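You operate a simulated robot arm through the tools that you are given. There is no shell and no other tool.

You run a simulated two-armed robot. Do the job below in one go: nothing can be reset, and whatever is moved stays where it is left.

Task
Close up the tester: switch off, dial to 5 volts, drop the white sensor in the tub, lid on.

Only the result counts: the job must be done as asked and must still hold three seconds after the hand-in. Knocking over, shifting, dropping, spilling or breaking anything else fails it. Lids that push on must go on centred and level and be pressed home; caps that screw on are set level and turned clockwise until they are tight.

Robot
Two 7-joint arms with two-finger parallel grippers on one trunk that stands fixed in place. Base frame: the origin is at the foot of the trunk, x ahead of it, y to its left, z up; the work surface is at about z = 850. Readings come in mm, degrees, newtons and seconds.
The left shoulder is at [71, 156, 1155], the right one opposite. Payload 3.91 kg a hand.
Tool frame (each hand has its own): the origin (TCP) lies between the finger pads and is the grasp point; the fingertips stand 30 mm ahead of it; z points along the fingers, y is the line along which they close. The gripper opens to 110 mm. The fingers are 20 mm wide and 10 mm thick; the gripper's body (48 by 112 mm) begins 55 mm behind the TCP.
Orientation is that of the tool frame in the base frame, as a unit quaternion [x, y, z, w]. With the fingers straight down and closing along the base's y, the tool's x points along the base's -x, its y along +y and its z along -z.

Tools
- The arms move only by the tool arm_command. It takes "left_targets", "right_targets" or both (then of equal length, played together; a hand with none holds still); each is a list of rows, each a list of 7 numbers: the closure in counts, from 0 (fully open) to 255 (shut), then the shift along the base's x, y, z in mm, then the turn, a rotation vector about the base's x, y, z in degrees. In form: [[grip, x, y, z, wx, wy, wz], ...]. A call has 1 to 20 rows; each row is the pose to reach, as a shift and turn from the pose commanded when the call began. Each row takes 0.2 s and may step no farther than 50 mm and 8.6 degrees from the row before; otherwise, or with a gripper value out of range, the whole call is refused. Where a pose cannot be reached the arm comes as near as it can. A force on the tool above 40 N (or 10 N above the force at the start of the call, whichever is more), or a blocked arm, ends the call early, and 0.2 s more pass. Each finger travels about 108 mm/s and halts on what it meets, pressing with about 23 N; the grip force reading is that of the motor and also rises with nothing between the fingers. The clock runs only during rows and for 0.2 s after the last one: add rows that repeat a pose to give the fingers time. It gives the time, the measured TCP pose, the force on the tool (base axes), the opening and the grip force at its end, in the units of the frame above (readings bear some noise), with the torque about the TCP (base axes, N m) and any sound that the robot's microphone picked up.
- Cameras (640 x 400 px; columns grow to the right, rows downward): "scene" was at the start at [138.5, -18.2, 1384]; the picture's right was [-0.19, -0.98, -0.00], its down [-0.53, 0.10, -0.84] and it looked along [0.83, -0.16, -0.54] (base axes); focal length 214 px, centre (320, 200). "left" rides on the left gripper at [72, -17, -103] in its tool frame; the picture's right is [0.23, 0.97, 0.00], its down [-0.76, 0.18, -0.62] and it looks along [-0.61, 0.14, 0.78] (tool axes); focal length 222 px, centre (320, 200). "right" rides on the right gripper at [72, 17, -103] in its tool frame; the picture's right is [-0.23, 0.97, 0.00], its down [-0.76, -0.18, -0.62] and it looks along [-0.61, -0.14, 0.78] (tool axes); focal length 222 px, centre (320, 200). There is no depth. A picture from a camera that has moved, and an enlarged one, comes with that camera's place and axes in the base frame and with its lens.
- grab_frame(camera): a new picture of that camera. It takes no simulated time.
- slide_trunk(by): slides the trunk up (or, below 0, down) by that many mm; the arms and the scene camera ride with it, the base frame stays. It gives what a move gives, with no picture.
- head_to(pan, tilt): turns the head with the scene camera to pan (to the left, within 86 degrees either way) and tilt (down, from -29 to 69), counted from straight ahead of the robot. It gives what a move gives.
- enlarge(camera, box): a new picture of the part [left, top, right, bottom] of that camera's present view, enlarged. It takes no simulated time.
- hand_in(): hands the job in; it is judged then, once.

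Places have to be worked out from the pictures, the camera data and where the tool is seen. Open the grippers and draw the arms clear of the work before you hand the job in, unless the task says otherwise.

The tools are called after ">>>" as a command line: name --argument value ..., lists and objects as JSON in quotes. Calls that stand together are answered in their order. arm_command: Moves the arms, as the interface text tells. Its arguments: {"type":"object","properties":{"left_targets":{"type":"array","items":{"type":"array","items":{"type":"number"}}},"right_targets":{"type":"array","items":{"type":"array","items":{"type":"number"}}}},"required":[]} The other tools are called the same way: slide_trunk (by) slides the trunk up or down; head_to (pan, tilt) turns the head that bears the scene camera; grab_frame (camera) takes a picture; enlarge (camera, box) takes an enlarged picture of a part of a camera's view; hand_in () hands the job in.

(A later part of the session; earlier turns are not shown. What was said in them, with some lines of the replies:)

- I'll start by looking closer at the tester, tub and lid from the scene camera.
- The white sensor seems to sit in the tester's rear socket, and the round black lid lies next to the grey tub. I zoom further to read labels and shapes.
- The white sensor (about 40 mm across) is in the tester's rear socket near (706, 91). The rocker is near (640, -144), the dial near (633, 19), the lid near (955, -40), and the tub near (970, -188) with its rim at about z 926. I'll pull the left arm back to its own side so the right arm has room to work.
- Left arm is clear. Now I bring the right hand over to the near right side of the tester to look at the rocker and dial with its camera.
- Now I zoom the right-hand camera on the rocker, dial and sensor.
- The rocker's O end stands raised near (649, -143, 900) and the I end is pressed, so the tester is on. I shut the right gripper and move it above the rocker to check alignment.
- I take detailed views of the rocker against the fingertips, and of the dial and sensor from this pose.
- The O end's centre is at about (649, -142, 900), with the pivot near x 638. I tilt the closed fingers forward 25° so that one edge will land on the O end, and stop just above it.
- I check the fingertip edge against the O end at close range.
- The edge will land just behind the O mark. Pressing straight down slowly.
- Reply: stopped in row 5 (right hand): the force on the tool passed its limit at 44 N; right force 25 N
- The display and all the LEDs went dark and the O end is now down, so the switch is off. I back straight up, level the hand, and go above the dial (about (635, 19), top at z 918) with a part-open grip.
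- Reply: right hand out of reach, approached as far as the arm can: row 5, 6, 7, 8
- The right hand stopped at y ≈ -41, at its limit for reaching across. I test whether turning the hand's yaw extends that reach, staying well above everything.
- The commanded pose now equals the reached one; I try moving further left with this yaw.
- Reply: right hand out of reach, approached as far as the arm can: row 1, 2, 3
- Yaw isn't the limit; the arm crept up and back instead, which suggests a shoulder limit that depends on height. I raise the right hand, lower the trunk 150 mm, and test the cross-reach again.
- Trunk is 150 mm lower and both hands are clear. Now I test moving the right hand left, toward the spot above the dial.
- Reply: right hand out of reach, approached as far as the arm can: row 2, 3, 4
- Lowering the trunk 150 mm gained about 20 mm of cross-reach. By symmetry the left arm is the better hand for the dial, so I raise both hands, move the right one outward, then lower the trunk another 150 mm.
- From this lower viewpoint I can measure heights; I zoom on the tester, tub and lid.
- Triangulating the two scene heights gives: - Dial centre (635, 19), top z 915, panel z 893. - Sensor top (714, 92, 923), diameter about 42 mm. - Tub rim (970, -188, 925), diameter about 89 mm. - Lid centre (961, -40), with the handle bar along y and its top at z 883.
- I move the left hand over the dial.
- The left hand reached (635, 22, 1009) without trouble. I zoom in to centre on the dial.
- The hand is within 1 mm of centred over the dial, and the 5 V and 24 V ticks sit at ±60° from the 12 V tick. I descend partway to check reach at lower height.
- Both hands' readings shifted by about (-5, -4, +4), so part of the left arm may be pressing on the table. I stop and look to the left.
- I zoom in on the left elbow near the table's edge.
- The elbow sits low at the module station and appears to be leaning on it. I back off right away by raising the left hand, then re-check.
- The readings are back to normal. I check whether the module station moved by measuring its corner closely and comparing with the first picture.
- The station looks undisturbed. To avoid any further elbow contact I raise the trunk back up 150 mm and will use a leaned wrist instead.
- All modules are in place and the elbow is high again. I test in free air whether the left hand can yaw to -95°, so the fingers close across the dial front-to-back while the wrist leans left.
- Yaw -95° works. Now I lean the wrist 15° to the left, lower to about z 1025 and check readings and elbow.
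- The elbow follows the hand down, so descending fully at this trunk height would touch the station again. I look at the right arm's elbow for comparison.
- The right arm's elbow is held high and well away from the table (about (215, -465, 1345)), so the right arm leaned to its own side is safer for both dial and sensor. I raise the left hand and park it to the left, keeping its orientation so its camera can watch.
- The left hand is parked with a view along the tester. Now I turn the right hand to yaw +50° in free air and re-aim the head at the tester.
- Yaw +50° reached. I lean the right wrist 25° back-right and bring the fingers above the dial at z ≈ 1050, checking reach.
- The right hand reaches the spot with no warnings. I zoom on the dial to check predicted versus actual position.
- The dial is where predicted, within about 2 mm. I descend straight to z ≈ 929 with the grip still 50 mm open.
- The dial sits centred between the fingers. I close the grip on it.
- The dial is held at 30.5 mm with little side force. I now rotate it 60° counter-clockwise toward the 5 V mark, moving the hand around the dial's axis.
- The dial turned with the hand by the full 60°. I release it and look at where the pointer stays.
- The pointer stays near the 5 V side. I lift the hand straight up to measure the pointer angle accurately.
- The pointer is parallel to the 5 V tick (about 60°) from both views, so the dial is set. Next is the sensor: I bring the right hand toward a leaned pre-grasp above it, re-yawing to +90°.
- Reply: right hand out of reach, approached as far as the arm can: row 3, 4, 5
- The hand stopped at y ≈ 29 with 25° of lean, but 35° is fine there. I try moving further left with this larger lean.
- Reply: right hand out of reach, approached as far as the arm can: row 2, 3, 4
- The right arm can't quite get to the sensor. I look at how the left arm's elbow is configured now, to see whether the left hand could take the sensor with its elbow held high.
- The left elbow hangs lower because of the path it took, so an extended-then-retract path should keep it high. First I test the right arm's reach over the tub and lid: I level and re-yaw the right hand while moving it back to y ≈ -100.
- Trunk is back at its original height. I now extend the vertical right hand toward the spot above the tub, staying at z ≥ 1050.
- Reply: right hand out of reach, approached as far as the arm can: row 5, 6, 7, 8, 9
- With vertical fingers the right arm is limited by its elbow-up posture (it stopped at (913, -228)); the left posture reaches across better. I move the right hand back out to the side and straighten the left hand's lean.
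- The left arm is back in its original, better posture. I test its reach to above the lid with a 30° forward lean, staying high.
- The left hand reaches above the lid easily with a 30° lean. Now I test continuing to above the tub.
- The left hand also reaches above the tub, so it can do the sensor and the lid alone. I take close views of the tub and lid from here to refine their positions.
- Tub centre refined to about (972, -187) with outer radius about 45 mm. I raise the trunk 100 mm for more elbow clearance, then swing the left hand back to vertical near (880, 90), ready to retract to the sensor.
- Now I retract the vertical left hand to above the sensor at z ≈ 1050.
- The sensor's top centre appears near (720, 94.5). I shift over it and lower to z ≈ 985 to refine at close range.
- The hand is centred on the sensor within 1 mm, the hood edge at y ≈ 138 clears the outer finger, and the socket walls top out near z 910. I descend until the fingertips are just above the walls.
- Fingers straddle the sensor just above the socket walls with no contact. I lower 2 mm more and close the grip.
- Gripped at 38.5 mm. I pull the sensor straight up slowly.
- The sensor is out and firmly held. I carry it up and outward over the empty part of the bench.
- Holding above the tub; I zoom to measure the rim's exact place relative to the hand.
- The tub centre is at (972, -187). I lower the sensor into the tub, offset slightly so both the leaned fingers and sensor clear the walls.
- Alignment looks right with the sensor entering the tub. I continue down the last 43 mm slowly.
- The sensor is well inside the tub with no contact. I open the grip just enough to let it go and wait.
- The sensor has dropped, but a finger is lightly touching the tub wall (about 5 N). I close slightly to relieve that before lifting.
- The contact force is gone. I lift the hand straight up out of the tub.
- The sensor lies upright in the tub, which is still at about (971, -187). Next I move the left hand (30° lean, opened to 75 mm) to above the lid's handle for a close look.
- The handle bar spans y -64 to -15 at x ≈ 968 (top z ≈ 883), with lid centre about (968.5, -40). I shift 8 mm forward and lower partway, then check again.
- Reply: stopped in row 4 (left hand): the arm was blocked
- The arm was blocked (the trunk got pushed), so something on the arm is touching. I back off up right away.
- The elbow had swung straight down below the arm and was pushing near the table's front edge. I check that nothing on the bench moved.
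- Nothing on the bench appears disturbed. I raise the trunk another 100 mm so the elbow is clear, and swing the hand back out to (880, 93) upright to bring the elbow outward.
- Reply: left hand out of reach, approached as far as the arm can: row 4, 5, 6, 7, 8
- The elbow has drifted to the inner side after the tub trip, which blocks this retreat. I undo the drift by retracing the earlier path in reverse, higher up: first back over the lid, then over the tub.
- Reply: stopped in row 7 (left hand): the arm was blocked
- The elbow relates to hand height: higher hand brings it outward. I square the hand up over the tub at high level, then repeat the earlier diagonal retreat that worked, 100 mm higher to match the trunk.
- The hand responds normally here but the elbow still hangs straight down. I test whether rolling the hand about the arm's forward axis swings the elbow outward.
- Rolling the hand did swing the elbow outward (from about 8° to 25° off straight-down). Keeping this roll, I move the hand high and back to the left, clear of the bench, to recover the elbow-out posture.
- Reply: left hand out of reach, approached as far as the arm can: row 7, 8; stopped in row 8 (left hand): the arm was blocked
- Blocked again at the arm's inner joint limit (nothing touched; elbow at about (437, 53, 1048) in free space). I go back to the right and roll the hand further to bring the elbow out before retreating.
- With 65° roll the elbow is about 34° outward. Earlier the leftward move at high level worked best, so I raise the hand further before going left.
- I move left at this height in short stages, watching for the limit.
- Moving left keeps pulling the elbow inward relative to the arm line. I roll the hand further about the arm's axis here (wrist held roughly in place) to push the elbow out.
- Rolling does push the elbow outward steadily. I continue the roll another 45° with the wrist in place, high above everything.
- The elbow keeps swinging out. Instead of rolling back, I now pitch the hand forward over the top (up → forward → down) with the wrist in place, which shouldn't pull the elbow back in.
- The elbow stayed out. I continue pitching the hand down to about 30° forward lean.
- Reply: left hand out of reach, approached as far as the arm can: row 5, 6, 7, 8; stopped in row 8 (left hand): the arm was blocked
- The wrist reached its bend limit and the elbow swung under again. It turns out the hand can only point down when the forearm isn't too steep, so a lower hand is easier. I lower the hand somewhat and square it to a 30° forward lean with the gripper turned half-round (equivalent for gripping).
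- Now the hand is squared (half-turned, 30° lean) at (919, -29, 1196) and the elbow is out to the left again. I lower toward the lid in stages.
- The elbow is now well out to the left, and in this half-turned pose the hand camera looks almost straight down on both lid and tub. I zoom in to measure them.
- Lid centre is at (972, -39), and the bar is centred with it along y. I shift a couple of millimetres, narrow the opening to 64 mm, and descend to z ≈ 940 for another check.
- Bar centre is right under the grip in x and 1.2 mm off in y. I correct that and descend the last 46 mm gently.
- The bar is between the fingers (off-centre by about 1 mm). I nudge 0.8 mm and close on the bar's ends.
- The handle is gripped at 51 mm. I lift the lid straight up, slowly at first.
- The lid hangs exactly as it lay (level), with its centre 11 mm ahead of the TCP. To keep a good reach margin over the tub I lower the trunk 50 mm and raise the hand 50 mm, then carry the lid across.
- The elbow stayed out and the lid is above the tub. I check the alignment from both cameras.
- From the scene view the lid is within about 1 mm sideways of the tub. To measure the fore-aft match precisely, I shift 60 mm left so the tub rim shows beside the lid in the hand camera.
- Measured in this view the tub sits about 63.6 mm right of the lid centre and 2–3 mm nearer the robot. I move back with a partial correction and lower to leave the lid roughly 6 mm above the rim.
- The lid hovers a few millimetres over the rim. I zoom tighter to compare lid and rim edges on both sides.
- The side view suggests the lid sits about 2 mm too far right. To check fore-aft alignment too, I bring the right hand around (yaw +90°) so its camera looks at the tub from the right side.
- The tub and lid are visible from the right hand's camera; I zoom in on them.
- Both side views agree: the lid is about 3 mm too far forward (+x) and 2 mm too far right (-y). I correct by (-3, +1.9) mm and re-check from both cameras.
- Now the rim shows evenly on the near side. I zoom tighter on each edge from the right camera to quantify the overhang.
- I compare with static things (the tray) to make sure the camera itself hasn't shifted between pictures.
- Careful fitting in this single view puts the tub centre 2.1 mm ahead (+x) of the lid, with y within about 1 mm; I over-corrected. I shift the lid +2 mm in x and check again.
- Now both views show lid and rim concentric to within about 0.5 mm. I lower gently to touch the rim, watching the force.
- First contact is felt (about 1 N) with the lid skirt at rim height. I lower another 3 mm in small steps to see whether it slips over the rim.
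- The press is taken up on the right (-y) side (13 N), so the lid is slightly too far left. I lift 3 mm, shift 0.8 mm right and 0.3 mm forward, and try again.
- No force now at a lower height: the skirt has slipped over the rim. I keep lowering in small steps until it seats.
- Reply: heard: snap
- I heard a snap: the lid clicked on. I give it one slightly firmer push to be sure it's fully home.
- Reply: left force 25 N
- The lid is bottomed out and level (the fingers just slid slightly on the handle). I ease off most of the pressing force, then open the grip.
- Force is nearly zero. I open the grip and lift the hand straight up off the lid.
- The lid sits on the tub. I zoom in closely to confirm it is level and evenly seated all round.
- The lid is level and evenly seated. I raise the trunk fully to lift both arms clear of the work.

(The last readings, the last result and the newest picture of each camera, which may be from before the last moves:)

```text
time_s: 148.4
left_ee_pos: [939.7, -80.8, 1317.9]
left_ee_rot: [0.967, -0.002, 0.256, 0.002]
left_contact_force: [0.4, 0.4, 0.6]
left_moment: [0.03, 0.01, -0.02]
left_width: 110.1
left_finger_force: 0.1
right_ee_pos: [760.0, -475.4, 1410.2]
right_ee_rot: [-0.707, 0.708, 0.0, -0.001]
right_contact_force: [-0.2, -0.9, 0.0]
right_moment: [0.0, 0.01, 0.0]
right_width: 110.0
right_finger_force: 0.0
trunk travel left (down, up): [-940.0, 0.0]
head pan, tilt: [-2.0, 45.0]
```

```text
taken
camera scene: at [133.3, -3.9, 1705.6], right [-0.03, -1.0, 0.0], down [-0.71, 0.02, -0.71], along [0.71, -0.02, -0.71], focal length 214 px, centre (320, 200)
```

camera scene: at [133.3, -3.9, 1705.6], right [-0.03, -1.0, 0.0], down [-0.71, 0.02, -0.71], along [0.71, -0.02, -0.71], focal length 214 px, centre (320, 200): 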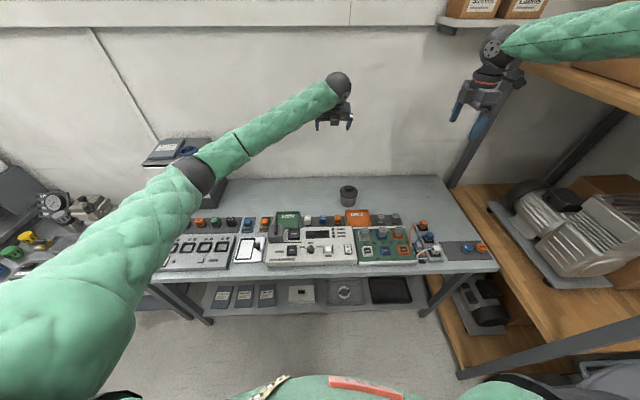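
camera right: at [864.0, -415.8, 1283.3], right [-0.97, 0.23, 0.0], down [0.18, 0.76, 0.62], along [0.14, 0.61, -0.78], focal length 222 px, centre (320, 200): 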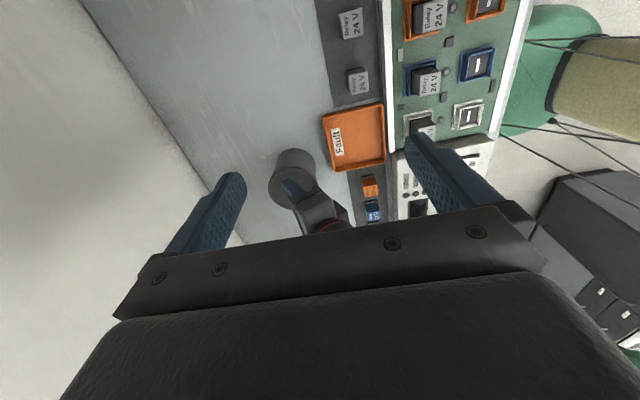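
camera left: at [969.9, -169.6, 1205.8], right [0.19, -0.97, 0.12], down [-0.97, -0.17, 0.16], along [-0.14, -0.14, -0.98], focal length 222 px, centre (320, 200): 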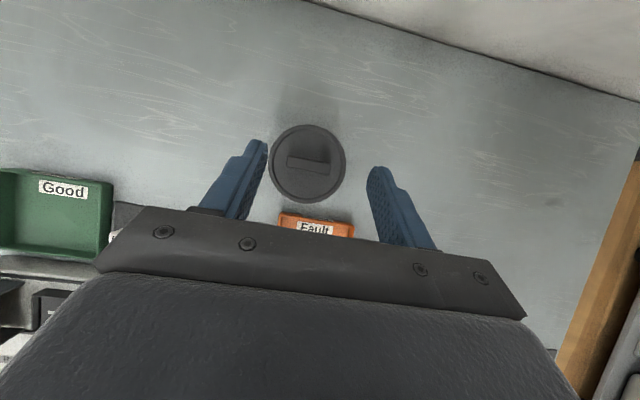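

Both arms are high and clear with open grippers. I check the dial, switch, and everything else on the bench up close.

>>> enlarge --camera "scene" --box '[260, 220, 364, 270]'

>>> enlarge --camera "scene" --box '[290, 236, 322, 256]'

>>> enlarge --camera "scene" --box '[320, 170, 420, 270]'

>>> enlarge --camera "scene" --box '[150, 200, 280, 280]'

>>> enlarge --camera "scene" --box '[350, 200, 500, 280]'

```text
6.15 times, centred on (312, 245) of scene
camera zoom: at [133.3, -3.9, 1705.6], right [-0.03, -1.0, 0.0], down [-0.71, 0.02, -0.71], along [0.71, -0.02, -0.71], focal length 1320 px, centre (369, -77)
```

zoom: 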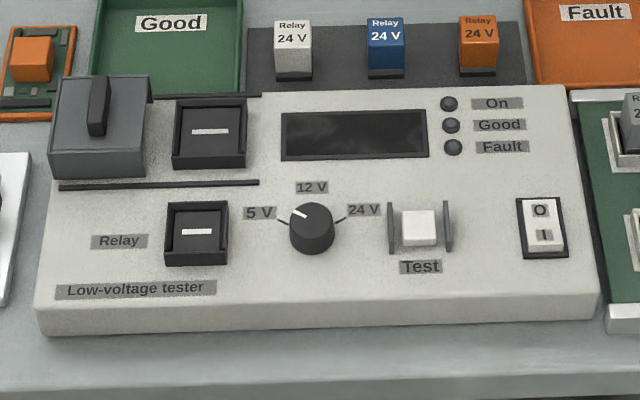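

```text
16.00 times, centred on (306, 246) of scene
camera zoom: at [133.3, -3.9, 1705.6], right [-0.03, -1.0, 0.0], down [-0.71, 0.02, -0.71], along [0.71, -0.02, -0.71], focal length 3432 px, centre (544, -536)
```

zoom: 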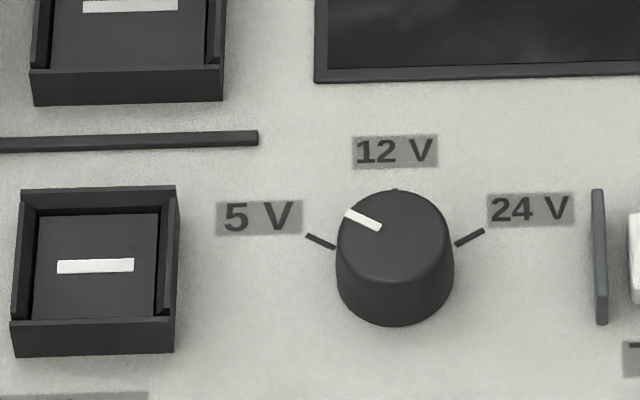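

```text
4.00 times, centred on (370, 220) of scene
camera zoom: at [133.3, -3.9, 1705.6], right [-0.03, -1.0, 0.0], down [-0.71, 0.02, -0.71], along [0.71, -0.02, -0.71], focal length 858 px, centre (120, 120)
```

zoom: 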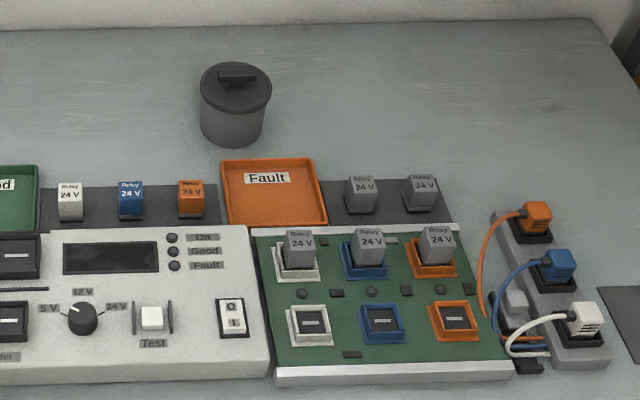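

```text
4.92 times, centred on (215, 240) of scene
camera zoom: at [133.3, -3.9, 1705.6], right [-0.03, -1.0, 0.0], down [-0.71, 0.02, -0.71], along [0.71, -0.02, -0.71], focal length 1056 px, centre (837, 3)
```

zoom: 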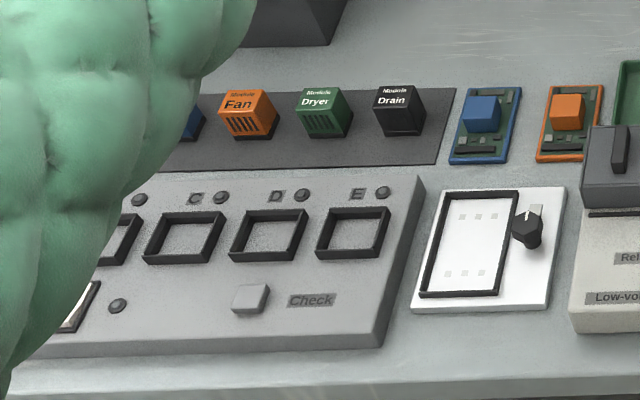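

```text
4.27 times, centred on (425, 240) of scene
camera zoom: at [133.3, -3.9, 1705.6], right [-0.03, -1.0, 0.0], down [-0.71, 0.02, -0.71], along [0.71, -0.02, -0.71], focal length 915 px, centre (-128, 29)
```

zoom: 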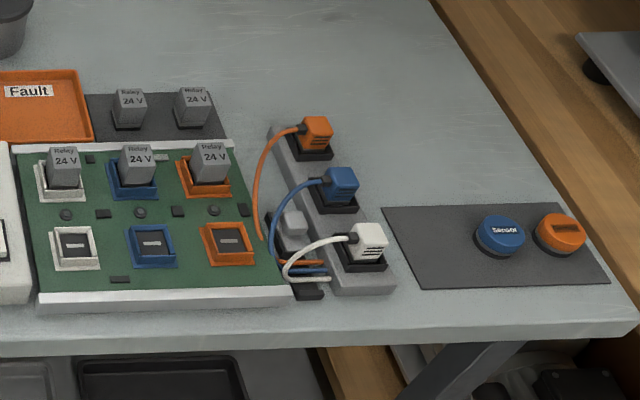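

Everything checks out:
- **Switch:** off, with the display and all LEDs dark.
- **Dial:** pointer in line with the 5 V tick.
- **Sensor:** white sensor inside the tub.
- **Lid:** snapped on and level.
- **Arms:** both high and clear, grippers open.

I see nothing else out of place, so I hand in the job.

>>> hand_in

```text
The job is handed in.
```

The tester is closed up and the job is handed in.

- **Switch:** off. The display and all three lights are dark.
- **Dial:** turned from 12 V to 5 V. The pointer lines up with the 5 V mark.
- **Sensor:** the white sensor is out of its socket and standing upright in the tub.
- **Lid:** on the tub and level. It snapped on, and a second, firmer push didn't move it any further.

Three contacts happened on the way:

- **Left arm on the bench:** the left arm pushed against the bench twice, at the module station and near the table's front edge. I backed off each time, and nothing looked moved in close-up views afterwards.
- **Finger on the tub:** a finger brushed the tub wall as I released the sensor, so the tub may have shifted a couple of millimetres.

Both grippers are open and the arms are raised clear of the bench.
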